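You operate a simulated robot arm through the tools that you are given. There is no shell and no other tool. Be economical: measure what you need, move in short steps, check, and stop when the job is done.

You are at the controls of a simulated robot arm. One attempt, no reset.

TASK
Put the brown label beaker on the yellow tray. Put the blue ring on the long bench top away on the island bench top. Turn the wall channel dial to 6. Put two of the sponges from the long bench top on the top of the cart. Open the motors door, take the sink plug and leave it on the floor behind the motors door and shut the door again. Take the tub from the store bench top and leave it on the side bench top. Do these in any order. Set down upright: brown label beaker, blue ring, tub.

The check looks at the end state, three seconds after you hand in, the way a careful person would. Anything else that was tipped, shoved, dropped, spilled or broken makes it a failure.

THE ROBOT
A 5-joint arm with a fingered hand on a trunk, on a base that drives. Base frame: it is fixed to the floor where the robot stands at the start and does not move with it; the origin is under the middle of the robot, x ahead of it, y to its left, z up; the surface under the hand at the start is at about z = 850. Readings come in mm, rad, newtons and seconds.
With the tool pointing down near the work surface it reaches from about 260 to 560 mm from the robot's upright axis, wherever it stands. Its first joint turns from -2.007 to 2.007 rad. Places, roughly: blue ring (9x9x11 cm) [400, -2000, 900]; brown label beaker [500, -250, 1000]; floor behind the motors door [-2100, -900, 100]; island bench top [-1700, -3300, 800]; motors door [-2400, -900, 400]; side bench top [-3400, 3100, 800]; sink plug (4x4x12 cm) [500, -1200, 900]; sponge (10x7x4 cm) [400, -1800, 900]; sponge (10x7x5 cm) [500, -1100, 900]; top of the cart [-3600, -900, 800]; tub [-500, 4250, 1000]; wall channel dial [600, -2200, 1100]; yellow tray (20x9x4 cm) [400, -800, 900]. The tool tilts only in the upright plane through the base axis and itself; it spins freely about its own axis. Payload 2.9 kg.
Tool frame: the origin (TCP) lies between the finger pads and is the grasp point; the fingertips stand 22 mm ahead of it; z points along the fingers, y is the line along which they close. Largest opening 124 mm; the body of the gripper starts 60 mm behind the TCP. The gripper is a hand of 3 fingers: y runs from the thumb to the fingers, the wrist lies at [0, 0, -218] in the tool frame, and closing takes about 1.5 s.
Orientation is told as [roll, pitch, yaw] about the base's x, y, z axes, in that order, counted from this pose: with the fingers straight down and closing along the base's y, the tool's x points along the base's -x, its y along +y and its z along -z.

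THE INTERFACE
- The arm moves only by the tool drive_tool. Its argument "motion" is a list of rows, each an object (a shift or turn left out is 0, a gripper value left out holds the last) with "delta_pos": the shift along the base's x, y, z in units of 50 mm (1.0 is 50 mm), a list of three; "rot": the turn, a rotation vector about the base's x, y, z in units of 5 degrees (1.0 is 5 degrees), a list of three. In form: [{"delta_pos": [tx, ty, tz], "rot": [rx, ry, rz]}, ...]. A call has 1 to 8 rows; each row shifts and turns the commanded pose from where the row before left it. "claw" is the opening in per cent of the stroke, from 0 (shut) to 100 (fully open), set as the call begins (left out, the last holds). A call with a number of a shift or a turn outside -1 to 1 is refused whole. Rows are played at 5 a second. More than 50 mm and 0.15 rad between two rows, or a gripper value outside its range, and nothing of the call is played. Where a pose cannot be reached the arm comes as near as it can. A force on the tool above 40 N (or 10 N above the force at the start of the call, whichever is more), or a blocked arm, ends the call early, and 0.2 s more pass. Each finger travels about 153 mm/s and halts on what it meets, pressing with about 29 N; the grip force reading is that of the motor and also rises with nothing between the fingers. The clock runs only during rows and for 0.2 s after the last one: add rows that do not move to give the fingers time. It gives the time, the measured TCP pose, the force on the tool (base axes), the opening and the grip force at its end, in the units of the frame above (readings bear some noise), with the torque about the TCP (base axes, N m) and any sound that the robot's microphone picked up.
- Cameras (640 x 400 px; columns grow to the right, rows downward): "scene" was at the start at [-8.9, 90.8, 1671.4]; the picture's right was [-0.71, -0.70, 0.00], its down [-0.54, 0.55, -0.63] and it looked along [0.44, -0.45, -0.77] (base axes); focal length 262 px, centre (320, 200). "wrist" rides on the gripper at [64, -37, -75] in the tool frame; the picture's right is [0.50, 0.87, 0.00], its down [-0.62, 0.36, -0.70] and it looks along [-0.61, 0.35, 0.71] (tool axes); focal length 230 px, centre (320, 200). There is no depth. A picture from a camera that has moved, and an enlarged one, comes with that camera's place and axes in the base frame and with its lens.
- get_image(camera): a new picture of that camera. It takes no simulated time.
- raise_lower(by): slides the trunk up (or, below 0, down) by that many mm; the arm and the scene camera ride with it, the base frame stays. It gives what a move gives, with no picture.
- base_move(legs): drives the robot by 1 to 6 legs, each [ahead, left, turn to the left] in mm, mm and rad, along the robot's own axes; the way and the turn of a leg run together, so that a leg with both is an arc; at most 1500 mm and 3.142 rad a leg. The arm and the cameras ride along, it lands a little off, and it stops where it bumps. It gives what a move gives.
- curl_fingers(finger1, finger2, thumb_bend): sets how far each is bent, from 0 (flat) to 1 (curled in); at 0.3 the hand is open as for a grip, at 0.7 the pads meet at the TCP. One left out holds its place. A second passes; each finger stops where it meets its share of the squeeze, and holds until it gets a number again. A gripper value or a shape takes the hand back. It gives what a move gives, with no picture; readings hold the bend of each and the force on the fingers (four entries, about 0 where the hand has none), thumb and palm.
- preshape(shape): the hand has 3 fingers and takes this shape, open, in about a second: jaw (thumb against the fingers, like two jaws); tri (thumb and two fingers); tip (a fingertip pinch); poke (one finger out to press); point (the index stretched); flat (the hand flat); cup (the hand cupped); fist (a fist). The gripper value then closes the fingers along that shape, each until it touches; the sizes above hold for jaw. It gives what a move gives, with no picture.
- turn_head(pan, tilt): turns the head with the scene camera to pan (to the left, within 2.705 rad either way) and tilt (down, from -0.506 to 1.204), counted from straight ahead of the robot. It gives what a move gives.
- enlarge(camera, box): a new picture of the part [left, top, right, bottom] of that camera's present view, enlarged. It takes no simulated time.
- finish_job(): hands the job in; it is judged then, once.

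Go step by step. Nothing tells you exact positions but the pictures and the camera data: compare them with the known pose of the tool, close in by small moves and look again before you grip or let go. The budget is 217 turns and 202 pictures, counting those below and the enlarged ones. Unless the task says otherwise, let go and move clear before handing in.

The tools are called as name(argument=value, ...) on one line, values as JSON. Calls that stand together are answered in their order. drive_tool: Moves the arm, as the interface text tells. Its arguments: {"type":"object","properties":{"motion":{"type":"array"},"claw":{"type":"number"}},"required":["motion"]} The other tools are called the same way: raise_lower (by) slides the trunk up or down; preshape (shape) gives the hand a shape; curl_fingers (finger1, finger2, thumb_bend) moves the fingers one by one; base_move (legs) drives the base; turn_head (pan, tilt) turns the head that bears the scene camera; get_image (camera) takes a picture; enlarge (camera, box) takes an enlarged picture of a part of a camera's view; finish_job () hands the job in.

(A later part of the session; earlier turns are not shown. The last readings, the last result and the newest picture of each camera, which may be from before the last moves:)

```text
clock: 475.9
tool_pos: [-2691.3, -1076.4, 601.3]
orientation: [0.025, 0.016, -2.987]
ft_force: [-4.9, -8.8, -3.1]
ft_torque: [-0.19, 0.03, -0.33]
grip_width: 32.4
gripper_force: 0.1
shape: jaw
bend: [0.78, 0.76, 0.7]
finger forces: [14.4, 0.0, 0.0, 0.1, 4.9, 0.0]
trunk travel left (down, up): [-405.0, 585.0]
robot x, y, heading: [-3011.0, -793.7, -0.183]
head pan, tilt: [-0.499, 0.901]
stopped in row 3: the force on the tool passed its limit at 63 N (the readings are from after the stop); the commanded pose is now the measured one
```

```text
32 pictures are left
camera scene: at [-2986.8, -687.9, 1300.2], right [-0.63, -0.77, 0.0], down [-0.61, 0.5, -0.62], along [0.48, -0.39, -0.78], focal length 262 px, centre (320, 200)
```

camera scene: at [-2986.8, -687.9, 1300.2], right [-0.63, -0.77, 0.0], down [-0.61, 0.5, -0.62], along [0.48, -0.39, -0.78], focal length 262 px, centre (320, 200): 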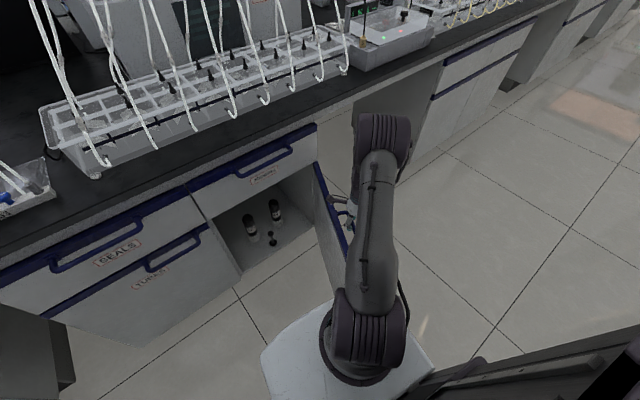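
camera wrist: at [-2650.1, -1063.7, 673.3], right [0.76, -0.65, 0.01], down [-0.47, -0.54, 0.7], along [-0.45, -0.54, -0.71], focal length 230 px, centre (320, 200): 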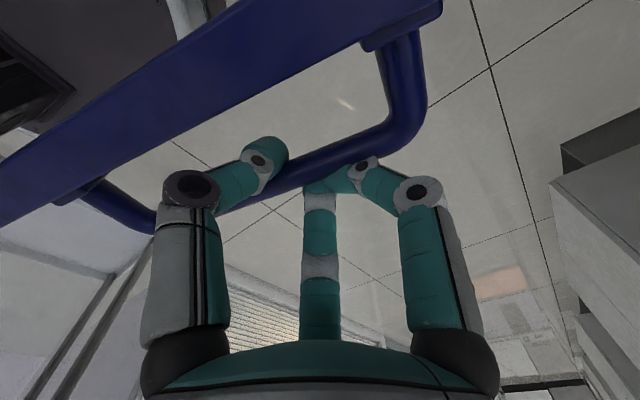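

The door's edge was meeting my base. I ease the door back, shift the base about 60 mm away, then continue.

drive_tool(motion=[{"delta_pos": [-0.1, -0.5, 0], "rot": [0, 0, 1]}, {"delta_pos": [-0.1, -0.4, 0], "rot": [0, 0, 1]}, {}])

base_move(legs=[[-25, 60, 0]])

drive_tool(motion=[{"delta_pos": [0.13, 0.48, 0], "rot": [0, 0, -1]}, {"delta_pos": [0.17, 0.47, 0], "rot": [0, 0, -1]}, {"delta_pos": [0.21, 0.45, 0], "rot": [0, 0, -1]}, {"delta_pos": [0.24, 0.43, 0], "rot": [0, 0, -1]}, {"delta_pos": [0.28, 0.41, 0], "rot": [0, 0, -1]}])

get_image(camera="scene")

```text
clock: 476.7
tool_pos: [-2699.8, -1120.1, 601.6]
orientation: [0.022, 0.008, -2.808]
ft_force: [5.1, -1.6, -8.9]
ft_torque: [-0.15, -0.16, -0.56]
grip_width: 20.4
gripper_force: 28.9
shape: jaw
bend: [0.78, 0.7, 0.7]
finger forces: [0.0, 39.1, 0.0, 0.0, 31.6, 0.0]
trunk travel left (down, up): [-405.0, 585.0]
robot x, y, heading: [-3012.0, -794.1, -0.182]
head pan, tilt: [-0.499, 0.901]
```

```text
clock: 477.5
tool_pos: [-2697.4, -1101.2, 601.4]
orientation: [0.042, 0.016, -2.807]
ft_force: [11.0, -5.9, -18.1]
ft_torque: [-0.29, -0.27, -1.11]
grip_width: 19.4
gripper_force: 29.0
shape: jaw
bend: [0.77, 0.7, 0.7]
finger forces: [47.5, 45.4, 0.1, 0.0, 42.2, 0.0]
trunk travel left (down, up): [-405.0, 585.0]
robot x, y, heading: [-3016.1, -769.6, -0.189]
head pan, tilt: [-0.499, 0.901]
stopped in leg 1: the force on the tool passed its limit at 52 N (the readings are from after the stop); the commanded pose is now the measured one
```

```text
clock: 478.7
tool_pos: [-2652.6, -986.1, 601.3]
orientation: [0.013, 0.024, 3.04]
ft_force: [-18.5, 11.4, -18.6]
ft_torque: [-0.15, 0.31, -0.43]
grip_width: 19.4
gripper_force: 29.7
shape: jaw
bend: [0.78, 0.7, 0.7]
finger forces: [0.1, 46.7, 0.1, 0.0, 30.0, 0.0]
trunk travel left (down, up): [-405.0, 585.0]
robot x, y, heading: [-3015.2, -766.7, -0.181]
head pan, tilt: [-0.499, 0.901]
```

```text
31 pictures are left
camera scene: at [-2991.6, -663.3, 1300.2], right [-0.63, -0.78, 0.0], down [-0.61, 0.49, -0.62], along [0.48, -0.39, -0.78], focal length 262 px, centre (320, 200)
```

scene: 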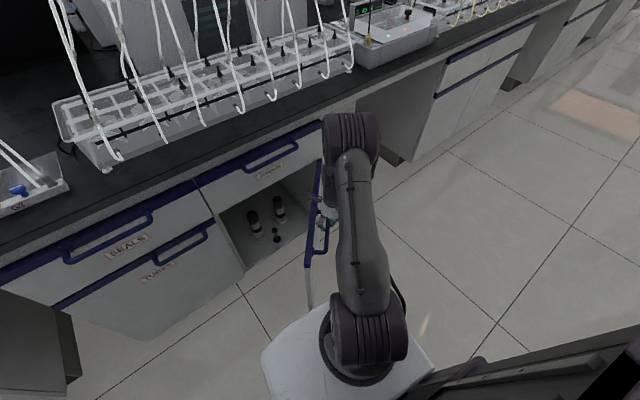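

drive_tool(motion=[{"delta_pos": [0.29, 0.41, 0], "rot": [0, 0, -1]}, {"delta_pos": [0.31, 0.39, 0], "rot": [0, 0, -1]}, {"delta_pos": [0.35, 0.35, 0], "rot": [0, 0, -1]}, {"delta_pos": [0.37, 0.32, 0], "rot": [0, 0, -1]}, {"delta_pos": [0.4, 0.28, 0], "rot": [0, 0, -1]}, {"delta_pos": [0.43, 0.25, 0], "rot": [0, 0, -1]}, {"delta_pos": [0.45, 0.2, 0], "rot": [0, 0, -1]}])

get_image(camera="scene")

```text
clock: 480.3
tool_pos: [-2516.5, -875.6, 603.5]
orientation: [0.009, -0.007, 2.426]
ft_force: [-10.2, 21.8, -16.2]
ft_torque: [0.17, 0.28, -0.27]
grip_width: 19.4
gripper_force: 28.6
shape: jaw
bend: [0.78, 0.7, 0.7]
finger forces: [0.0, 44.5, 0.0, 0.1, 25.3, 0.1]
trunk travel left (down, up): [-405.0, 585.0]
robot x, y, heading: [-3016.3, -769.4, -0.179]
head pan, tilt: [-0.499, 0.901]
```

```text
30 pictures are left
camera scene: at [-2990.0, -661.4, 1299.9], right [-0.63, -0.78, 0.0], down [-0.61, 0.49, -0.62], along [0.48, -0.39, -0.78], focal length 262 px, centre (320, 200)
```

scene: 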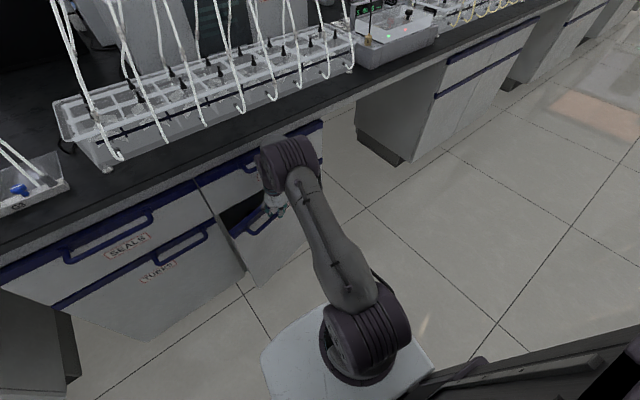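

Nearly shut. I open, lift the fingertips over the bar, step back and look.

drive_tool(motion=[{}, {}, {}, {"delta_pos": [0, 0, 0.4]}, {"delta_pos": [0, 0, 0.4]}, {"delta_pos": [-0.8, 0.1, 0]}, {"delta_pos": [-0.9, 0.1, 0]}, {}], claw=45)

get_image(camera="scene")

```text
clock: 482.1
tool_pos: [-2603.5, -867.2, 642.5]
orientation: [0.004, -0.005, 2.428]
ft_force: [-0.5, -0.3, 0.1]
ft_torque: [0.01, 0.02, -0.02]
grip_width: 56.1
gripper_force: 0.0
shape: jaw
bend: [0.39, 0.39, 0.7]
finger forces: [0.0, 0.0, 0.0, 0.0, 0.1, 0.0]
trunk travel left (down, up): [-405.0, 585.0]
robot x, y, heading: [-3015.4, -772.1, -0.187]
head pan, tilt: [-0.499, 0.901]
```

```text
29 pictures are left
camera scene: at [-2991.0, -664.1, 1300.1], right [-0.63, -0.78, 0.0], down [-0.61, 0.49, -0.62], along [0.48, -0.39, -0.78], focal length 262 px, centre (320, 200)
```

scene: 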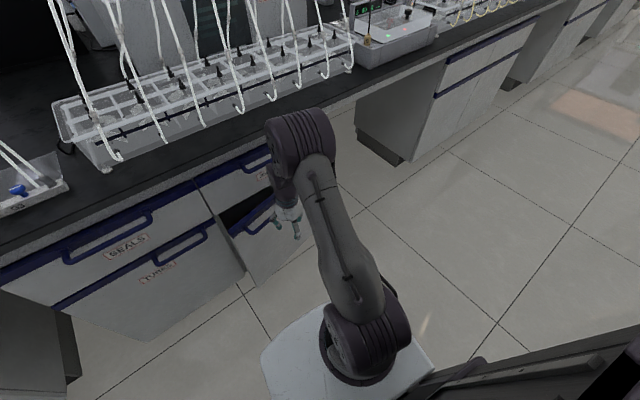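

I'll push the door fully shut with closed, forward-tilted fingers below the handle.

drive_tool(motion=[{"delta_pos": [-0.3, 0.5, -0.7]}, {"delta_pos": [0, 0.4, -0.8]}, {"rot": [-0.12, -0.993, 0], "delta_pos": [0, 0, -0.8]}, {"rot": [-0.12, -0.993, 0], "delta_pos": [0, 0, -0.8]}, {"rot": [-0.12, -0.993, 0]}, {"rot": [-0.12, -0.993, 0]}, {"rot": [-0.12, -0.993, 0]}, {"rot": [-0.12, -0.993, 0]}], claw=0)

drive_tool(motion=[{"delta_pos": [0.6, 0, 0]}, {"delta_pos": [0.6, 0, 0]}, {"delta_pos": [0.5, 0, 0]}, {"delta_pos": [0.5, 0, 0]}, {"delta_pos": [0.4, 0, 0]}, {"delta_pos": [0.4, 0, 0]}, {"delta_pos": [0.4, 0, 0]}, {"delta_pos": [0.3, 0, 0]}])

get_image(camera="scene")

```text
clock: 483.9
tool_pos: [-2622.4, -852.4, 488.5]
orientation: [-0.271, 0.442, 2.353]
ft_force: [0.5, -0.2, 0.3]
ft_torque: [0.0, 0.01, 0.01]
grip_width: 0.0
gripper_force: 28.8
shape: jaw
bend: [0.7, 0.7, 0.7]
finger forces: [0.0, 0.0, 0.0, 0.0, 0.0, 0.0]
out of reach, approached as far as the arm can: row 3, 4, 5, 6
trunk travel left (down, up): [-405.0, 585.0]
robot x, y, heading: [-3017.2, -770.3, -0.18]
head pan, tilt: [-0.499, 0.901]
```

```text
clock: 485.8
tool_pos: [-2451.0, -878.9, 497.9]
orientation: [-0.287, 0.444, 2.353]
ft_force: [-52.9, 9.5, 49.6]
ft_torque: [-0.93, -5.26, -0.01]
grip_width: 0.0
gripper_force: 29.3
shape: jaw
bend: [0.7, 0.7, 0.7]
finger forces: [0.0, 0.0, 0.0, 0.1, 0.0, 0.0]
out of reach, approached as far as the arm can: row 2, 3, 4, 5, 6, 7
trunk travel left (down, up): [-405.0, 585.0]
robot x, y, heading: [-3019.3, -769.5, -0.182]
head pan, tilt: [-0.499, 0.901]
stopped in row 8: the force on the tool passed its limit at 87 N (the readings are from after the stop); the commanded pose is now the measured one
```

```text
28 pictures are left
camera scene: at [-3008.2, -660.9, 1300.8], right [-0.63, -0.78, -0.01], down [-0.6, 0.49, -0.63], along [0.49, -0.39, -0.78], focal length 262 px, centre (320, 200)
```

scene: 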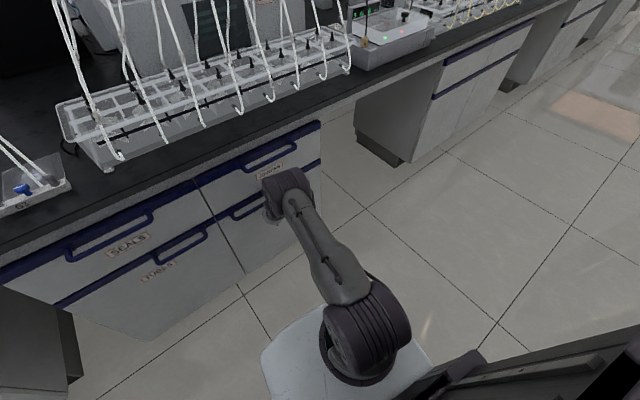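

The door is shut. I back off, straighten the tool and raise it.

drive_tool(motion=[{"delta_pos": [-0.4, 0.05, 0]}, {"delta_pos": [-0.6, 0.1, 0]}, {"delta_pos": [-0.6, 0.1, 0.2], "rot": [0.15, 0.985, 0]}, {"delta_pos": [-0.5, 0.1, 0.3], "rot": [0.15, 0.985, 0]}, {"delta_pos": [-0.3, 0.05, 0.6], "rot": [0.15, 0.985, 0]}, {"delta_pos": [0, 0, 0.6], "rot": [0.15, 0.985, 0]}, {"delta_pos": [0, 0, 0.8], "rot": [0.15, 0.985, 0]}, {"delta_pos": [0, 0, 0.8], "rot": [0.15, 0.985, 0]}], claw=40)

enlarge(camera="scene", box=[170, 120, 350, 300])

```text
clock: 487.6
tool_pos: [-2566.9, -859.3, 652.3]
orientation: [0.007, -0.009, 2.424]
ft_force: [-0.2, 0.3, 0.3]
ft_torque: [0.0, -0.01, -0.03]
grip_width: 49.4
gripper_force: 0.1
shape: jaw
bend: [0.77, 0.77, 0.7]
finger forces: [0.1, 0.0, 0.1, 0.1, 0.0, 0.1]
trunk travel left (down, up): [-405.0, 585.0]
robot x, y, heading: [-3016.0, -770.2, -0.183]
head pan, tilt: [-0.499, 0.901]
```

```text
2.22 times, centred on (260, 210) of scene
camera zoom: at [-2992.6, -663.9, 1300.1], right [-0.63, -0.78, 0.0], down [-0.61, 0.49, -0.62], along [0.48, -0.39, -0.78], focal length 581 px, centre (453, 178)
```

zoom: 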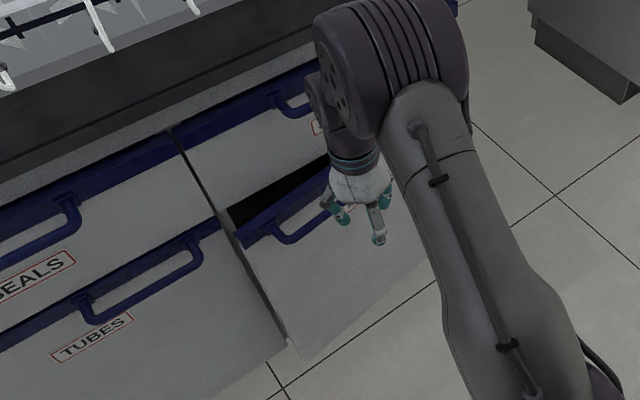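

The door swung ajar again as I withdrew (a finger caught the handle). I push it shut again and this time back straight off with the fingers closed.

drive_tool(motion=[{"delta_pos": [-0.9, 0.1, 0]}, {"delta_pos": [-0.3, 0, -0.8]}, {"delta_pos": [0, 0, -0.8]}, {"rot": [-0.2, -0.98, 0], "delta_pos": [0, 0, -0.8]}, {"rot": [-0.2, -0.98, 0], "delta_pos": [0, 0, -0.8]}, {"rot": [-0.2, -0.98, 0]}, {"rot": [-0.2, -0.98, 0]}, {"rot": [-0.2, -0.98, 0]}], claw=0)

drive_tool(motion=[{"delta_pos": [0.6, 0, 0]}, {"delta_pos": [0.6, 0, 0]}, {"delta_pos": [0.5, 0, 0]}, {"delta_pos": [0.5, 0, 0]}, {"delta_pos": [0.4, 0, 0]}, {"delta_pos": [0.4, 0, 0]}, {"delta_pos": [0.4, 0, 0]}, {"delta_pos": [0.3, 0, 0]}])

drive_tool(motion=[{"delta_pos": [-0.3, 0, 0]}, {"delta_pos": [-0.5, 0, 0]}, {"delta_pos": [-0.6, 0, 0]}, {"delta_pos": [-0.6, 0, 0]}, {"delta_pos": [-0.5, 0, 0]}, {}])

enlarge(camera="scene", box=[170, 120, 350, 300])

```text
clock: 489.4
tool_pos: [-2627.1, -857.8, 493.2]
orientation: [-0.215, 0.374, 2.379]
ft_force: [-0.7, 0.5, 0.0]
ft_torque: [-0.02, 0.03, 0.01]
grip_width: 0.2
gripper_force: 28.8
shape: jaw
bend: [0.7, 0.7, 0.7]
finger forces: [0.1, 0.1, 0.1, 0.0, 0.1, 0.0]
out of reach, approached as far as the arm can: row 5
trunk travel left (down, up): [-405.0, 585.0]
robot x, y, heading: [-3017.8, -768.3, -0.185]
head pan, tilt: [-0.499, 0.901]
```

```text
clock: 491.3
tool_pos: [-2454.8, -893.7, 500.0]
orientation: [-0.219, 0.379, 2.378]
ft_force: [-39.9, 9.1, 40.0]
ft_torque: [-0.82, -3.95, 0.1]
grip_width: 0.2
gripper_force: 28.4
shape: jaw
bend: [0.7, 0.7, 0.7]
finger forces: [0.1, 0.0, 0.0, 0.1, 0.0, 4.9]
out of reach, approached as far as the arm can: row 1, 2, 3, 4, 5, 6, 7, 8
trunk travel left (down, up): [-405.0, 585.0]
robot x, y, heading: [-3016.3, -772.5, -0.18]
head pan, tilt: [-0.499, 0.901]
stopped in row 8: the force on the tool passed its limit at 72 N (the readings are from after the stop); the commanded pose is now the measured one
```

```text
clock: 492.7
tool_pos: [-2571.4, -876.8, 493.0]
orientation: [-0.205, 0.375, 2.381]
ft_force: [1.5, -3.7, 7.5]
ft_torque: [0.3, -0.08, -0.05]
grip_width: 0.0
gripper_force: 29.0
shape: jaw
bend: [0.7, 0.7, 0.7]
finger forces: [0.1, 0.1, 0.1, 0.0, 0.0, 0.0]
out of reach, approached as far as the arm can: row 3, 4, 5
trunk travel left (down, up): [-405.0, 585.0]
robot x, y, heading: [-3017.5, -769.1, -0.185]
head pan, tilt: [-0.499, 0.901]
```

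```text
2.22 times, centred on (260, 210) of scene
camera zoom: at [-2994.2, -663.9, 1300.1], right [-0.63, -0.78, 0.0], down [-0.61, 0.49, -0.62], along [0.48, -0.39, -0.78], focal length 581 px, centre (453, 178)
```

zoom: 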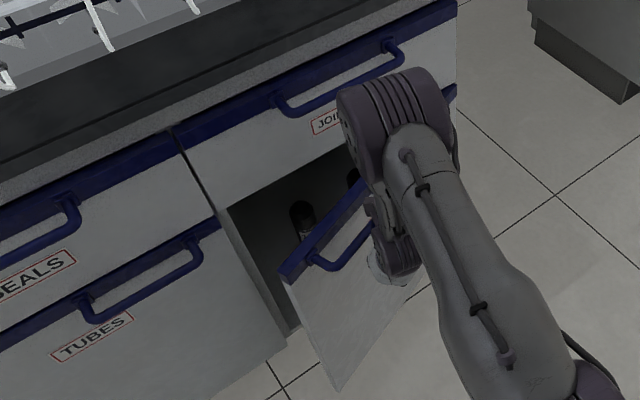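

The palm hooks under the bar at this height. I drop the trunk 170 mm so the whole hand works below the handle, and push again there.

raise_lower(by=-190)

drive_tool(motion=[{"delta_pos": [0.5, 0.05, 0]}, {"delta_pos": [0.5, 0.05, 0]}, {"delta_pos": [0.4, 0.05, 0]}, {"delta_pos": [0.4, 0.05, 0]}, {"delta_pos": [0.4, 0, 0]}, {"delta_pos": [0.3, 0, 0]}, {"delta_pos": [0.3, 0, 0]}])

enlarge(camera="scene", box=[120, 40, 400, 300])

```text
clock: 493.1
tool_pos: [-2568.1, -877.8, 492.2]
orientation: [-0.211, 0.388, 2.38]
ft_force: [-2.8, 5.7, 19.0]
ft_torque: [-0.76, -0.78, 0.33]
grip_width: 0.0
gripper_force: 28.9
shape: jaw
bend: [0.7, 0.7, 0.7]
finger forces: [0.0, 0.0, 0.0, 0.0, 0.0, 0.1]
trunk travel left (down, up): [-400.0, 590.0]
robot x, y, heading: [-3016.7, -770.6, -0.182]
head pan, tilt: [-0.499, 0.901]
stopped: the force on the tool passed its limit at 52 N (the readings are from after the stop); the commanded pose is now the measured one
```

```text
clock: 494.6
tool_pos: [-2452.9, -892.4, 499.6]
orientation: [-0.226, 0.389, 2.373]
ft_force: [-51.8, 10.3, 57.5]
ft_torque: [-0.91, -5.16, 0.05]
grip_width: 0.1
gripper_force: 29.2
shape: jaw
bend: [0.7, 0.7, 0.7]
finger forces: [0.1, 0.1, 0.0, 0.0, 0.1, 1.7]
out of reach, approached as far as the arm can: row 2, 3, 4, 5, 6, 7
trunk travel left (down, up): [-400.0, 590.0]
robot x, y, heading: [-3020.1, -769.2, -0.189]
head pan, tilt: [-0.499, 0.901]
stopped in row 7: the force on the tool passed its limit at 178 N (the readings are from after the stop); the commanded pose is now the measured one
```

```text
1.54 times, centred on (260, 170) of scene
camera zoom: at [-3011.3, -660.0, 1295.9], right [-0.63, -0.78, -0.01], down [-0.6, 0.49, -0.63], along [0.49, -0.39, -0.78], focal length 402 px, centre (412, 246)
```

zoom: 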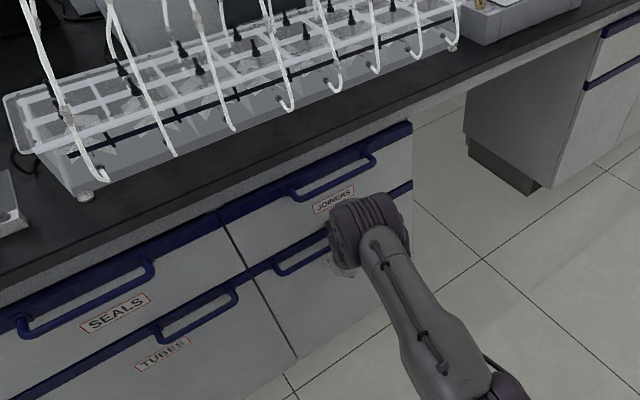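

The wrist-camera bracket is what catches behind the bar. From this shut position I lift straight up 70 mm first, then withdraw.

drive_tool(motion=[{"delta_pos": [-0.1, 0, 0.1]}, {}])

raise_lower(by=70)

drive_tool(motion=[{"delta_pos": [-0.3, 0.05, 0]}, {"delta_pos": [-0.5, 0.05, 0]}, {"delta_pos": [-0.6, 0.05, 0]}, {}])

enlarge(camera="scene", box=[120, 40, 400, 300])

```text
clock: 495.2
tool_pos: [-2454.0, -894.3, 500.5]
orientation: [-0.222, 0.383, 2.377]
ft_force: [-7.8, 6.4, 43.7]
ft_torque: [-0.52, -1.02, 0.03]
grip_width: 0.1
gripper_force: 28.6
shape: jaw
bend: [0.7, 0.7, 0.7]
finger forces: [0.0, 0.0, 0.2, 0.0, 0.1, 1.0]
trunk travel left (down, up): [-400.0, 590.0]
robot x, y, heading: [-3015.9, -769.4, -0.179]
head pan, tilt: [-0.499, 0.901]
```

```text
clock: 496.1
tool_pos: [-2466.2, -894.1, 554.6]
orientation: [-0.199, 0.347, 2.384]
ft_force: [-7.4, -1.7, 0.2]
ft_torque: [0.03, -0.25, 0.15]
grip_width: 0.2
gripper_force: 28.7
shape: jaw
bend: [0.7, 0.7, 0.7]
finger forces: [0.0, 0.0, 0.0, 0.0, 7.6, 0.0]
trunk travel left (down, up): [-466.0, 524.0]
robot x, y, heading: [-3020.6, -771.5, -0.185]
head pan, tilt: [-0.499, 0.901]
stopped: the force on the tool passed its limit at 60 N (the readings are from after the stop); the commanded pose is now the measured one
```

```text
clock: 497.1
tool_pos: [-2535.6, -885.1, 555.4]
orientation: [-0.192, 0.353, 2.383]
ft_force: [-0.4, 0.0, 0.1]
ft_torque: [0.03, 0.01, 0.01]
grip_width: 0.2
gripper_force: 28.8
shape: jaw
bend: [0.7, 0.7, 0.7]
finger forces: [0.1, 0.0, 0.0, 0.0, 0.0, 0.1]
trunk travel left (down, up): [-466.0, 524.0]
robot x, y, heading: [-3021.1, -770.9, -0.188]
head pan, tilt: [-0.499, 0.901]
```

```text
1.54 times, centred on (260, 170) of scene
camera zoom: at [-2995.3, -663.5, 1361.5], right [-0.63, -0.78, 0.0], down [-0.61, 0.5, -0.62], along [0.48, -0.39, -0.78], focal length 402 px, centre (412, 246)
```

zoom: 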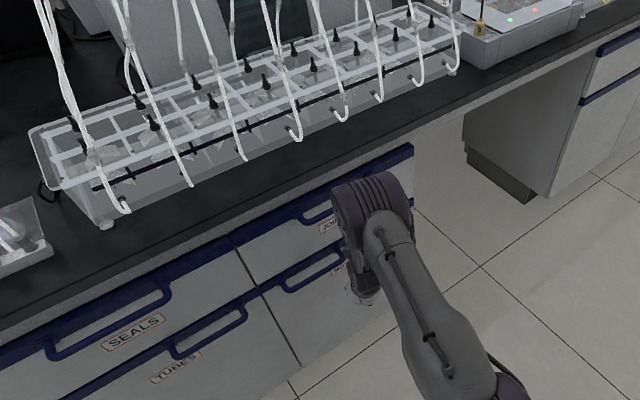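

The door is shut and the hand is free. I retreat, straighten the tool, raise up and go fetch the second sponge.

drive_tool(motion=[{"delta_pos": [-0.7, 0.15, 0]}, {"delta_pos": [-0.6, 0.15, 0.2], "rot": [0.228, 0.974, 0]}, {"delta_pos": [-0.5, 0.1, 0.2], "rot": [0.228, 0.974, 0]}, {"delta_pos": [-0.4, 0.1, 0.2], "rot": [0.228, 0.974, 0]}, {"rot": [0.228, 0.974, 0]}, {"rot": [0.14, 0.6, 0]}, {}])

raise_lower(by=400)

base_move(legs=[[0, 0, 1.75], [500, -110, 0], [1000, 0, 0]])

```text
clock: 498.7
tool_pos: [-2644.1, -860.0, 582.7]
orientation: [0.002, -0.002, 2.419]
ft_force: [0.4, -0.6, 1.1]
ft_torque: [-0.02, -0.01, 0.0]
grip_width: 0.0
gripper_force: 28.8
shape: jaw
bend: [0.7, 0.7, 0.7]
finger forces: [0.0, 0.0, 0.0, 0.0, 0.0, 0.0]
trunk travel left (down, up): [-466.0, 524.0]
robot x, y, heading: [-3020.2, -767.5, -0.181]
head pan, tilt: [-0.499, 0.901]
```

```text
clock: 502.6
tool_pos: [-2644.2, -860.8, 982.8]
orientation: [0.001, -0.003, 2.419]
ft_force: [-0.2, 0.0, 0.5]
ft_torque: [-0.01, 0.0, -0.02]
grip_width: 0.0
gripper_force: 28.8
shape: jaw
bend: [0.7, 0.7, 0.7]
finger forces: [0.0, 0.0, 0.0, 0.0, 0.1, 0.0]
trunk travel left (down, up): [-866.0, 124.0]
robot x, y, heading: [-3018.7, -771.2, -0.192]
head pan, tilt: [-0.499, 0.901]
```

```text
clock: 514.6
tool_pos: [-2920.6, 1119.3, 983.4]
orientation: [0.002, -0.003, -2.088]
ft_force: [0.5, 0.6, -0.1]
ft_torque: [0.04, 0.0, -0.01]
grip_width: 0.0
gripper_force: 28.9
shape: jaw
bend: [0.7, 0.7, 0.7]
finger forces: [0.1, 0.0, 0.1, 0.0, 0.0, 0.0]
trunk travel left (down, up): [-866.0, 124.0]
robot x, y, heading: [-2933.4, 735.0, 1.594]
head pan, tilt: [-0.499, 0.901]
```

base_move(legs=[[300, -300, 0], [0, 0, -1.594], [1080, 0, 0], [1080, 0, 0], [0, -1400, 0], [0, -1400, 0]])

turn_head(pan=0.0, tilt=0.8)

get_image(camera="scene")

```text
clock: 544.6
tool_pos: [-65.8, -1778.2, 983.1]
orientation: [0.002, -0.004, 2.612]
ft_force: [0.5, -0.1, -0.4]
ft_torque: [0.0, 0.0, 0.02]
grip_width: 0.1
gripper_force: 28.7
shape: jaw
bend: [0.7, 0.7, 0.7]
finger forces: [0.1, 0.0, 0.0, 0.0, 0.0, 0.0]
trunk travel left (down, up): [-866.0, 124.0]
robot x, y, heading: [-450.3, -1761.2, 0.007]
head pan, tilt: [-0.499, 0.901]
```

```text
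clock: 545.5
tool_pos: [-65.3, -1779.7, 982.7]
orientation: [0.001, -0.003, 2.611]
ft_force: [0.5, 0.6, 0.6]
ft_torque: [-0.04, -0.01, 0.0]
grip_width: 0.0
gripper_force: 29.4
shape: jaw
bend: [0.7, 0.7, 0.7]
finger forces: [0.0, 0.0, 0.1, 0.0, 0.1, 0.1]
trunk travel left (down, up): [-866.0, 124.0]
robot x, y, heading: [-450.4, -1762.6, 0.005]
head pan, tilt: [0.0, 0.799]
```

```text
23 pictures are left
camera scene: at [-433.9, -1615.5, 1769.4], right [0.01, -1.0, 0.0], down [-0.72, 0.0, -0.7], along [0.7, 0.0, -0.72], focal length 262 px, centre (320, 200)
```

scene: 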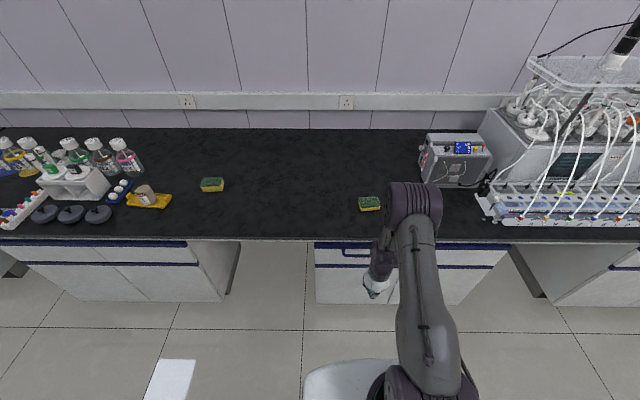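

enlarge(camera="scene", box=[345, 185, 395, 225])

base_move(legs=[[390, -50, 0]])

```text
10.00 times, centred on (370, 205) of scene
camera zoom: at [-433.9, -1615.5, 1769.4], right [0.01, -1.0, 0.0], down [-0.72, 0.0, -0.7], along [0.7, 0.0, -0.72], focal length 2616 px, centre (-180, 150)
```

zoom: 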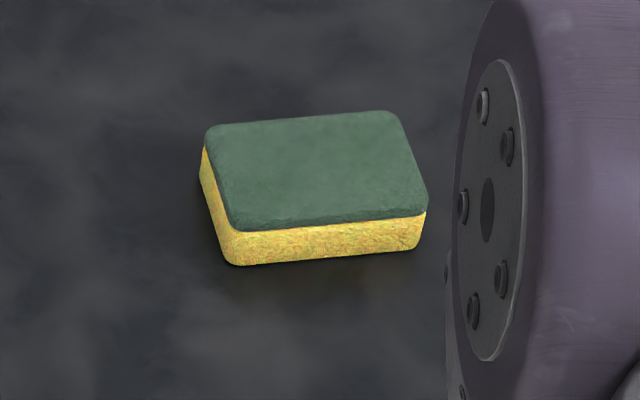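

```text
clock: 548.0
tool_pos: [323.0, -1827.7, 983.6]
orientation: [0.002, -0.004, 2.611]
ft_force: [0.3, -1.0, 0.7]
ft_torque: [0.02, 0.03, -0.02]
grip_width: 0.0
gripper_force: 28.5
shape: jaw
bend: [0.7, 0.7, 0.7]
finger forces: [0.0, 0.0, 0.0, 0.0, 0.0, 0.0]
trunk travel left (down, up): [-866.0, 124.0]
robot x, y, heading: [-65.2, -1808.4, 0.009]
head pan, tilt: [0.0, 0.799]
```

drive_tool(motion=[{"delta_pos": [0.3, -0.1, 0], "rot": [0, 0, 1]}, {"delta_pos": [0.4, -0.1, 0], "rot": [0, 0, 1]}, {"delta_pos": [0.4, -0.1, 0], "rot": [0, 0, 1]}, {"delta_pos": [0.4, -0.06, 0], "rot": [0, 0, 1]}, {"delta_pos": [0.4, 0, 0], "rot": [0, 0, 1]}, {"rot": [0, 0, 1]}, {"rot": [0, 0, 1]}, {"rot": [0, 0, 0.6]}], claw=100)

raise_lower(by=-60)

get_image(camera="wrist")

```text
clock: 549.8
tool_pos: [418.9, -1845.6, 984.2]
orientation: [-0.002, -0.001, -3.01]
ft_force: [-0.6, 0.3, -0.1]
ft_torque: [-0.04, -0.04, 0.03]
grip_width: 123.9
gripper_force: 0.0
shape: jaw
bend: [0.3, 0.3, 0.3]
finger forces: [0.1, 0.0, 0.1, 0.1, 0.0, 0.0]
trunk travel left (down, up): [-866.0, 124.0]
robot x, y, heading: [-65.3, -1807.1, 0.006]
head pan, tilt: [0.0, 0.799]
```

```text
clock: 550.8
tool_pos: [418.3, -1845.5, 923.5]
orientation: [-0.002, -0.002, -3.01]
ft_force: [-0.6, -0.3, -0.4]
ft_torque: [-0.05, -0.01, 0.01]
grip_width: 123.8
gripper_force: 0.0
shape: jaw
bend: [0.3, 0.3, 0.3]
finger forces: [0.0, 0.0, 0.0, 0.1, 0.0, 0.0]
trunk travel left (down, up): [-806.0, 184.0]
robot x, y, heading: [-59.6, -1808.4, 0.007]
head pan, tilt: [0.0, 0.799]
```

```text
21 pictures are left
camera wrist: at [477.3, -1801.2, 998.5], right [0.61, -0.79, 0.0], down [-0.56, -0.43, 0.7], along [-0.56, -0.43, -0.71], focal length 230 px, centre (320, 200)
```

wrist: 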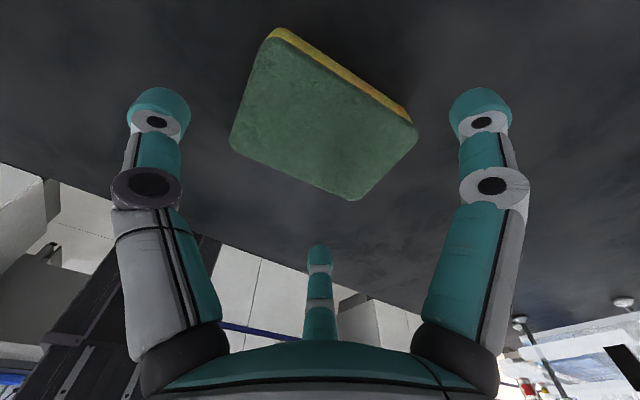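

drive_tool(motion=[{"delta_pos": [0.25, 0.2, 0]}, {"delta_pos": [0, 0, -0.5]}, {"delta_pos": [0, 0, -0.44]}, {}])

drive_tool(motion=[{}, {}, {}, {}, {}, {}, {}], claw=0)

drive_tool(motion=[{"delta_pos": [-0.2, 0, 0.5]}, {"delta_pos": [-0.4, 0, 0.7]}, {"delta_pos": [-0.4, 0, 0.7]}, {"delta_pos": [-0.6, 0, 0.7]}, {"delta_pos": [-0.6, 0, 0.5]}, {}])

get_image(camera="wrist")

```text
clock: 551.8
tool_pos: [430.2, -1835.7, 875.7]
orientation: [0.0, -0.002, -3.01]
ft_force: [0.2, -0.3, 0.3]
ft_torque: [-0.01, -0.01, -0.02]
grip_width: 124.0
gripper_force: 0.1
shape: jaw
bend: [0.3, 0.3, 0.3]
finger forces: [0.0, 0.0, 0.0, 0.1, 0.0, 0.1]
trunk travel left (down, up): [-806.0, 184.0]
robot x, y, heading: [-64.3, -1808.8, 0.004]
head pan, tilt: [0.0, 0.799]
```

```text
clock: 553.4
tool_pos: [432.4, -1835.8, 875.7]
orientation: [-0.002, -0.001, -3.011]
ft_force: [0.4, -0.1, -0.7]
ft_torque: [0.0, 0.01, 0.02]
grip_width: 68.9
gripper_force: 28.3
shape: jaw
bend: [0.34, 0.34, 0.7]
finger forces: [23.2, 24.0, 0.1, 0.0, 25.7, 0.0]
trunk travel left (down, up): [-806.0, 184.0]
robot x, y, heading: [-66.8, -1807.5, 0.006]
head pan, tilt: [0.0, 0.799]
```

```text
clock: 554.8
tool_pos: [320.9, -1836.1, 1033.3]
orientation: [-0.001, -0.003, -3.011]
ft_force: [0.3, 0.9, 0.1]
ft_torque: [-0.02, -0.02, 0.03]
grip_width: 68.1
gripper_force: 29.0
shape: jaw
bend: [0.34, 0.34, 0.7]
finger forces: [23.5, 24.1, 0.0, 0.1, 25.1, 0.0]
trunk travel left (down, up): [-806.0, 184.0]
robot x, y, heading: [-64.1, -1806.7, 0.006]
head pan, tilt: [0.0, 0.799]
```

```text
20 pictures are left
camera wrist: at [380.1, -1791.8, 1107.9], right [0.61, -0.79, 0.0], down [-0.56, -0.43, 0.7], along [-0.56, -0.43, -0.71], focal length 230 px, centre (320, 200)
```

wrist: 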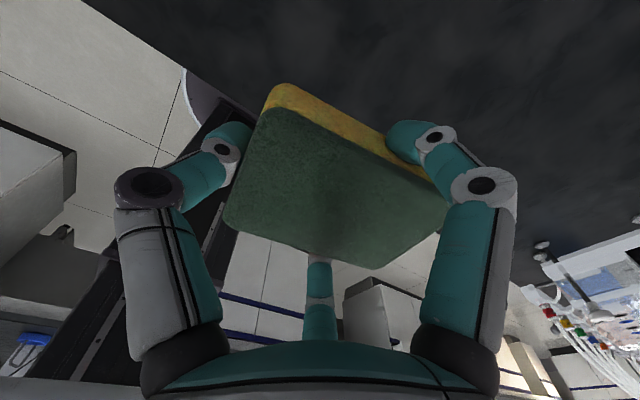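

Held. Driving the second sponge to the cart by the same way.

base_move(legs=[[-390, 0, 0], [0, 1400, 0], [0, 1400, 0], [-1080, 0, 0], [-1080, 0, 0], [0, 0, -1.571]])

base_move(legs=[[400, 0, 0], [0, -290, 0], [1470, 0, 0], [0, 0, -1.571]])

turn_head(pan=-0.3, tilt=0.9)

get_image(camera="scene")

```text
clock: 584.6
tool_pos: [-2660.5, 613.5, 1033.6]
orientation: [0.0, -0.002, 1.679]
ft_force: [-0.6, -0.3, -0.8]
ft_torque: [-0.01, -0.01, 0.0]
grip_width: 67.8
gripper_force: 29.2
shape: jaw
bend: [0.34, 0.34, 0.7]
finger forces: [23.5, 24.0, 0.0, 0.1, 25.0, 0.1]
trunk travel left (down, up): [-806.0, 184.0]
robot x, y, heading: [-2624.3, 997.3, -1.589]
head pan, tilt: [0.0, 0.799]
```

```text
clock: 599.5
tool_pos: [-3321.2, -823.5, 1032.6]
orientation: [0.0, -0.002, 0.101]
ft_force: [0.5, 0.3, -1.0]
ft_torque: [-0.03, 0.01, 0.03]
grip_width: 67.4
gripper_force: 29.4
shape: jaw
bend: [0.34, 0.34, 0.7]
finger forces: [23.4, 23.8, 0.0, 0.0, 24.9, 0.0]
trunk travel left (down, up): [-806.0, 184.0]
robot x, y, heading: [-2940.7, -860.7, 3.116]
head pan, tilt: [0.0, 0.799]
```

```text
clock: 600.3
tool_pos: [-3319.2, -823.2, 1032.5]
orientation: [-0.001, -0.002, 0.101]
ft_force: [0.3, -0.7, -0.1]
ft_torque: [0.02, 0.02, -0.04]
grip_width: 67.6
gripper_force: 29.5
shape: jaw
bend: [0.34, 0.34, 0.7]
finger forces: [23.4, 23.8, 0.0, 0.0, 24.9, 0.0]
trunk travel left (down, up): [-806.0, 184.0]
robot x, y, heading: [-2937.2, -863.2, 3.118]
head pan, tilt: [-0.3, 0.901]
```

```text
19 pictures are left
camera scene: at [-2956.1, -984.2, 1701.5], right [0.32, 0.95, 0.0], down [0.74, -0.25, -0.62], along [-0.59, 0.2, -0.78], focal length 262 px, centre (320, 200)
```

scene: 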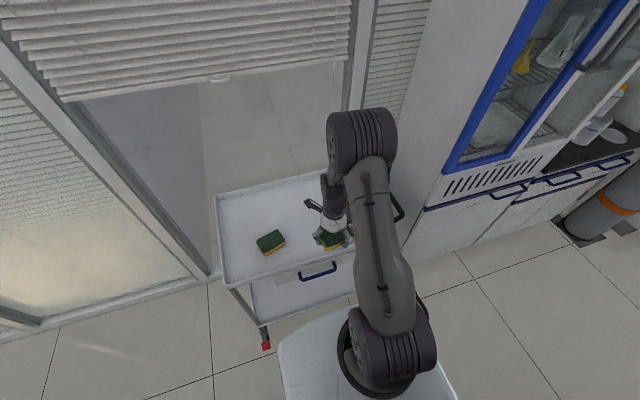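

drive_tool(motion=[{"delta_pos": [-0.7, -0.25, 0]}, {"delta_pos": [-0.7, -0.25, 0]}, {"delta_pos": [-0.7, -0.25, 0]}, {"delta_pos": [-0.7, -0.2, 0]}, {}])

raise_lower(by=-192)

raise_lower(by=-10)

get_image(camera="wrist")

```text
clock: 601.5
tool_pos: [-3459.3, -869.2, 1036.3]
orientation: [-0.001, 0.0, 0.102]
ft_force: [-0.5, -0.6, -0.1]
ft_torque: [0.03, 0.02, 0.02]
grip_width: 66.4
gripper_force: 29.0
shape: jaw
bend: [0.34, 0.34, 0.7]
finger forces: [23.8, 24.2, 0.0, 0.1, 24.0, 0.0]
trunk travel left (down, up): [-806.0, 184.0]
robot x, y, heading: [-2936.1, -864.3, 3.115]
head pan, tilt: [-0.3, 0.901]
```

```text
clock: 603.6
tool_pos: [-3461.6, -869.3, 843.0]
orientation: [-0.001, -0.001, 0.101]
ft_force: [0.7, 1.0, -0.6]
ft_torque: [-0.01, -0.01, 0.01]
grip_width: 66.0
gripper_force: 28.8
shape: jaw
bend: [0.34, 0.34, 0.7]
finger forces: [23.8, 24.2, 0.0, 0.0, 24.0, 0.0]
trunk travel left (down, up): [-614.0, 376.0]
robot x, y, heading: [-2939.9, -861.7, 3.117]
head pan, tilt: [-0.3, 0.901]
```

```text
clock: 604.1
tool_pos: [-3460.9, -869.2, 833.3]
orientation: [0.001, -0.002, 0.102]
ft_force: [0.0, 0.0, 0.6]
ft_torque: [-0.04, -0.02, -0.01]
grip_width: 66.2
gripper_force: 29.4
shape: jaw
bend: [0.34, 0.34, 0.7]
finger forces: [23.8, 24.2, 0.0, 0.0, 24.0, 0.0]
trunk travel left (down, up): [-604.0, 386.0]
robot x, y, heading: [-2939.0, -863.6, 3.113]
head pan, tilt: [-0.3, 0.901]
```

```text
18 pictures are left
camera wrist: at [-3520.4, -913.1, 907.9], right [-0.59, 0.81, 0.0], down [0.58, 0.42, 0.7], along [0.57, 0.41, -0.71], focal length 230 px, centre (320, 200)
```

wrist: 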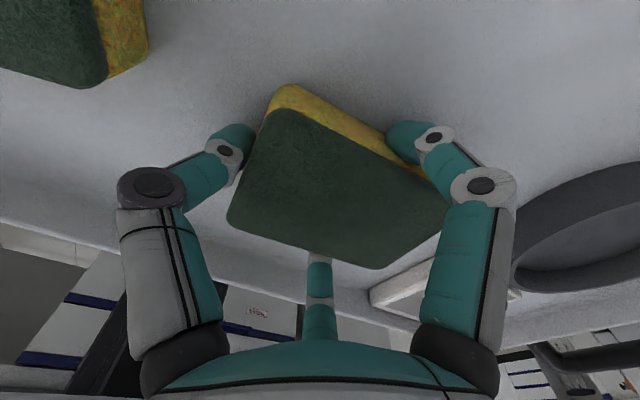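

raise_lower(by=-7)

raise_lower(by=-4)

```text
clock: 604.7
tool_pos: [-3459.9, -869.3, 829.6]
orientation: [0.001, 0.003, 0.1]
ft_force: [-3.2, -1.0, 28.3]
ft_torque: [0.0, 0.03, 0.04]
grip_width: 65.7
gripper_force: 28.6
shape: jaw
bend: [0.34, 0.34, 0.69]
finger forces: [27.6, 26.3, 0.1, 0.0, 27.5, 0.1]
trunk travel left (down, up): [-597.0, 393.0]
robot x, y, heading: [-2937.2, -865.3, 3.122]
head pan, tilt: [-0.3, 0.901]
```

```text
clock: 605.1
tool_pos: [-3461.4, -870.3, 830.2]
orientation: [0.003, 0.007, 0.1]
ft_force: [6.9, -0.8, 22.9]
ft_torque: [-0.06, -0.14, -0.08]
grip_width: 65.7
gripper_force: 28.8
shape: jaw
bend: [0.34, 0.33, 0.71]
finger forces: [24.7, 29.6, 0.0, 0.1, 27.7, 0.0]
trunk travel left (down, up): [-595.0, 395.0]
robot x, y, heading: [-2936.3, -863.4, 3.115]
head pan, tilt: [-0.3, 0.901]
stopped: the force on the tool passed its limit at 43 N (the readings are from after the stop); the commanded pose is now the measured one
```

Contact. Release and rise.

raise_lower(by=3)

drive_tool(motion=[{}, {}, {}, {}, {}], claw=100)

raise_lower(by=230)

get_image(camera="wrist")

```text
clock: 605.6
tool_pos: [-3461.7, -869.5, 830.2]
orientation: [0.0, 0.006, 0.101]
ft_force: [4.8, -0.1, 10.4]
ft_torque: [-0.06, -0.07, -0.06]
grip_width: 66.1
gripper_force: 28.8
shape: jaw
bend: [0.34, 0.33, 0.71]
finger forces: [25.4, 29.0, 0.0, 0.0, 27.1, 0.0]
trunk travel left (down, up): [-598.0, 392.0]
robot x, y, heading: [-2941.0, -860.6, 3.114]
head pan, tilt: [-0.3, 0.901]
```

```text
clock: 606.8
tool_pos: [-3462.4, -870.6, 829.1]
orientation: [0.0, 0.004, 0.102]
ft_force: [0.1, 1.1, -0.7]
ft_torque: [0.04, 0.02, -0.01]
grip_width: 123.9
gripper_force: 0.1
shape: jaw
bend: [0.3, 0.3, 0.3]
finger forces: [0.0, 0.0, 0.0, 0.0, 0.1, 0.0]
trunk travel left (down, up): [-598.0, 392.0]
robot x, y, heading: [-2934.3, -861.6, 3.116]
head pan, tilt: [-0.3, 0.901]
```

```text
clock: 609.2
tool_pos: [-3462.1, -868.7, 1060.3]
orientation: [-0.001, 0.003, 0.101]
ft_force: [-0.3, 0.0, -1.0]
ft_torque: [0.02, 0.01, -0.07]
grip_width: 124.0
gripper_force: 0.0
shape: jaw
bend: [0.3, 0.3, 0.3]
finger forces: [0.0, 0.0, 0.0, 0.1, 0.0, 0.0]
trunk travel left (down, up): [-828.0, 162.0]
robot x, y, heading: [-2938.1, -861.0, 3.119]
head pan, tilt: [-0.3, 0.901]
```

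```text
17 pictures are left
camera wrist: at [-3521.9, -913.3, 1134.3], right [-0.59, 0.81, 0.0], down [0.58, 0.42, 0.7], along [0.57, 0.41, -0.72], focal length 230 px, centre (320, 200)
```

wrist: 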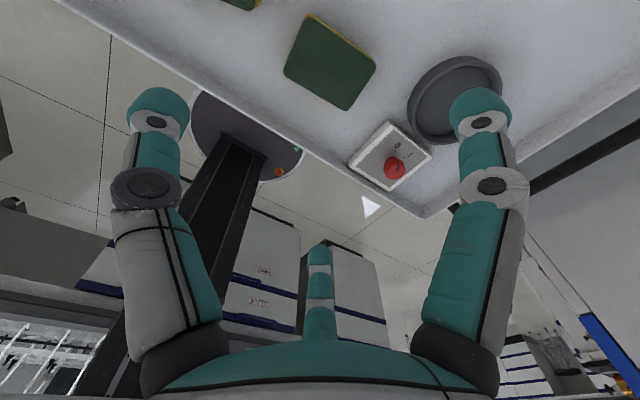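

Both sponges are on the cart. Now the tub: retract and drive to the store bench.

drive_tool(motion=[{"delta_pos": [0.9, 0, 0]}, {"delta_pos": [0.9, 0, 0]}, {"delta_pos": [0.9, 0, 0]}, {"delta_pos": [0.8, 0, 0]}, {}])

base_move(legs=[[0, 0, -1.547], [1480, 0, 0], [420, -320, 0], [0, -1090, 0], [0, -1080, 0]])

base_move(legs=[[1200, 0, 0], [1000, 0, 0]])

turn_head(pan=0.0, tilt=0.6)

get_image(camera="scene")

```text
clock: 610.4
tool_pos: [-3286.5, -869.8, 1062.6]
orientation: [0.001, 0.004, 0.101]
ft_force: [0.3, 0.0, -0.3]
ft_torque: [-0.03, 0.0, 0.0]
grip_width: 123.9
gripper_force: 0.1
shape: jaw
bend: [0.3, 0.3, 0.3]
finger forces: [0.0, 0.0, 0.1, 0.1, 0.1, 0.0]
trunk travel left (down, up): [-828.0, 162.0]
robot x, y, heading: [-2938.0, -863.8, 3.117]
head pan, tilt: [-0.3, 0.901]
```

```text
clock: 634.9
tool_pos: [-458.6, 1451.2, 1063.2]
orientation: [0.0, 0.003, -1.446]
ft_force: [0.5, -0.5, 0.1]
ft_torque: [0.01, 0.03, 0.0]
grip_width: 124.2
gripper_force: 0.1
shape: jaw
bend: [0.3, 0.3, 0.3]
finger forces: [0.0, 0.1, 0.0, 0.0, 0.0, 0.0]
trunk travel left (down, up): [-828.0, 162.0]
robot x, y, heading: [-444.6, 1105.5, 1.573]
head pan, tilt: [-0.3, 0.901]
```

```text
clock: 645.8
tool_pos: [-408.5, 3655.8, 1062.1]
orientation: [0.0, 0.003, -1.491]
ft_force: [0.6, -0.6, -0.1]
ft_torque: [0.0, 0.01, -0.04]
grip_width: 124.0
gripper_force: 0.0
shape: jaw
bend: [0.3, 0.3, 0.3]
finger forces: [0.0, 0.0, 0.0, 0.0, 0.1, 0.0]
trunk travel left (down, up): [-828.0, 162.0]
robot x, y, heading: [-410.6, 3308.7, 1.53]
head pan, tilt: [-0.3, 0.901]
```

```text
clock: 646.6
tool_pos: [-408.8, 3656.5, 1062.3]
orientation: [0.001, 0.005, -1.489]
ft_force: [-0.2, 0.3, -0.2]
ft_torque: [-0.01, 0.04, 0.0]
grip_width: 123.9
gripper_force: 0.1
shape: jaw
bend: [0.3, 0.3, 0.3]
finger forces: [0.1, 0.1, 0.0, 0.0, 0.0, 0.0]
trunk travel left (down, up): [-828.0, 162.0]
robot x, y, heading: [-407.2, 3310.6, 1.526]
head pan, tilt: [0.0, 0.6]
```

```text
16 pictures are left
camera scene: at [-554.7, 3344.1, 1748.3], right [1.0, -0.05, 0.0], down [-0.03, -0.56, -0.82], along [0.04, 0.82, -0.57], focal length 262 px, centre (320, 200)
```

scene: 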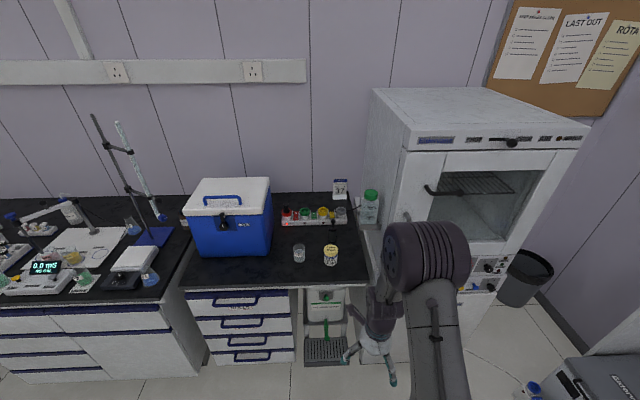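

enlarge(camera="scene", box=[270, 180, 390, 280])

```text
4.00 times, centred on (330, 230) of scene
camera zoom: at [-554.7, 3344.1, 1748.3], right [1.0, -0.05, 0.0], down [-0.03, -0.56, -0.82], along [0.04, 0.82, -0.57], focal length 1046 px, centre (280, 80)
```

zoom: 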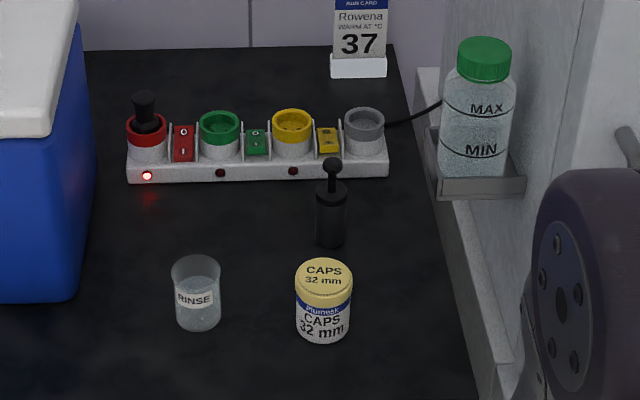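

The tub is the "CAPS 32 mm" tub near (-467,4160). I drive closer and position above it.

base_move(legs=[[365, 55, 0.044]])

drive_tool(motion=[{"delta_pos": [-0.1, 0.7, 0]}, {"delta_pos": [-0.1, 0.7, 0]}, {"delta_pos": [0, 0.7, 0]}, {"delta_pos": [0, 0.4, -0.5]}, {}], claw=82)

get_image(camera="wrist")

```text
clock: 648.9
tool_pos: [-468.0, 4023.5, 1062.2]
orientation: [0.001, 0.005, -1.45]
ft_force: [-0.1, -0.3, -0.3]
ft_torque: [0.02, 0.03, -0.01]
grip_width: 124.0
gripper_force: 0.1
shape: jaw
bend: [0.3, 0.3, 0.3]
finger forces: [0.0, 0.0, 0.0, 0.1, 0.0, 0.0]
trunk travel left (down, up): [-828.0, 162.0]
robot x, y, heading: [-458.3, 3674.2, 1.564]
head pan, tilt: [0.0, 0.6]
```

```text
clock: 650.1
tool_pos: [-476.7, 4149.3, 1039.4]
orientation: [0.001, 0.003, -1.45]
ft_force: [0.3, -0.4, 0.5]
ft_torque: [0.01, 0.0, -0.03]
grip_width: 101.9
gripper_force: 0.0
shape: jaw
bend: [0.26, 0.26, 0.44]
finger forces: [0.0, 0.0, 0.1, 0.0, 0.0, 0.0]
trunk travel left (down, up): [-828.0, 162.0]
robot x, y, heading: [-448.6, 3673.6, 1.563]
head pan, tilt: [0.0, 0.6]
```

```text
14 pictures are left
camera wrist: at [-520.5, 4207.5, 1113.7], right [0.8, 0.6, 0.0], down [0.43, -0.57, 0.7], along [0.42, -0.56, -0.72], focal length 230 px, centre (320, 200)
```

wrist: 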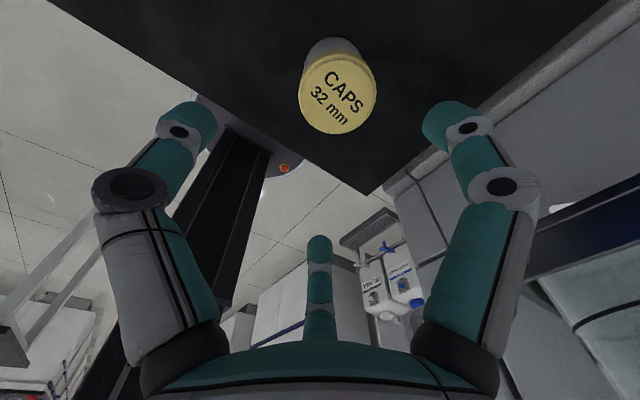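

drive_tool(motion=[{"delta_pos": [0.13, 0.26, 0]}, {"delta_pos": [0, 0, -0.8]}, {"delta_pos": [0, 0, -0.8]}, {"delta_pos": [0, 0, -0.7]}, {"delta_pos": [0, 0, -0.58]}, {}])

get_image(camera="wrist")

```text
clock: 651.5
tool_pos: [-468.9, 4160.9, 894.0]
orientation: [0.0, 0.005, -1.449]
ft_force: [0.0, 0.2, 0.4]
ft_torque: [0.0, -0.02, -0.02]
grip_width: 101.6
gripper_force: 0.1
shape: jaw
bend: [0.26, 0.26, 0.44]
finger forces: [0.0, 0.0, 0.0, 0.1, 0.1, 0.0]
trunk travel left (down, up): [-828.0, 162.0]
robot x, y, heading: [-456.8, 3676.1, 1.566]
head pan, tilt: [0.0, 0.6]
```

```text
13 pictures are left
camera wrist: at [-513.8, 4218.7, 967.8], right [0.8, 0.6, 0.0], down [0.43, -0.57, 0.7], along [0.42, -0.56, -0.72], focal length 230 px, centre (320, 200)
```

wrist: 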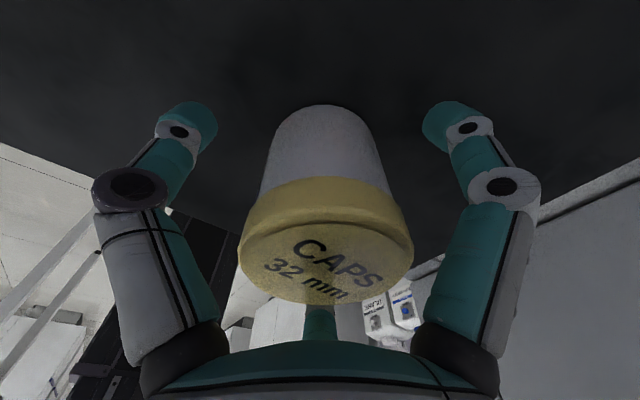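

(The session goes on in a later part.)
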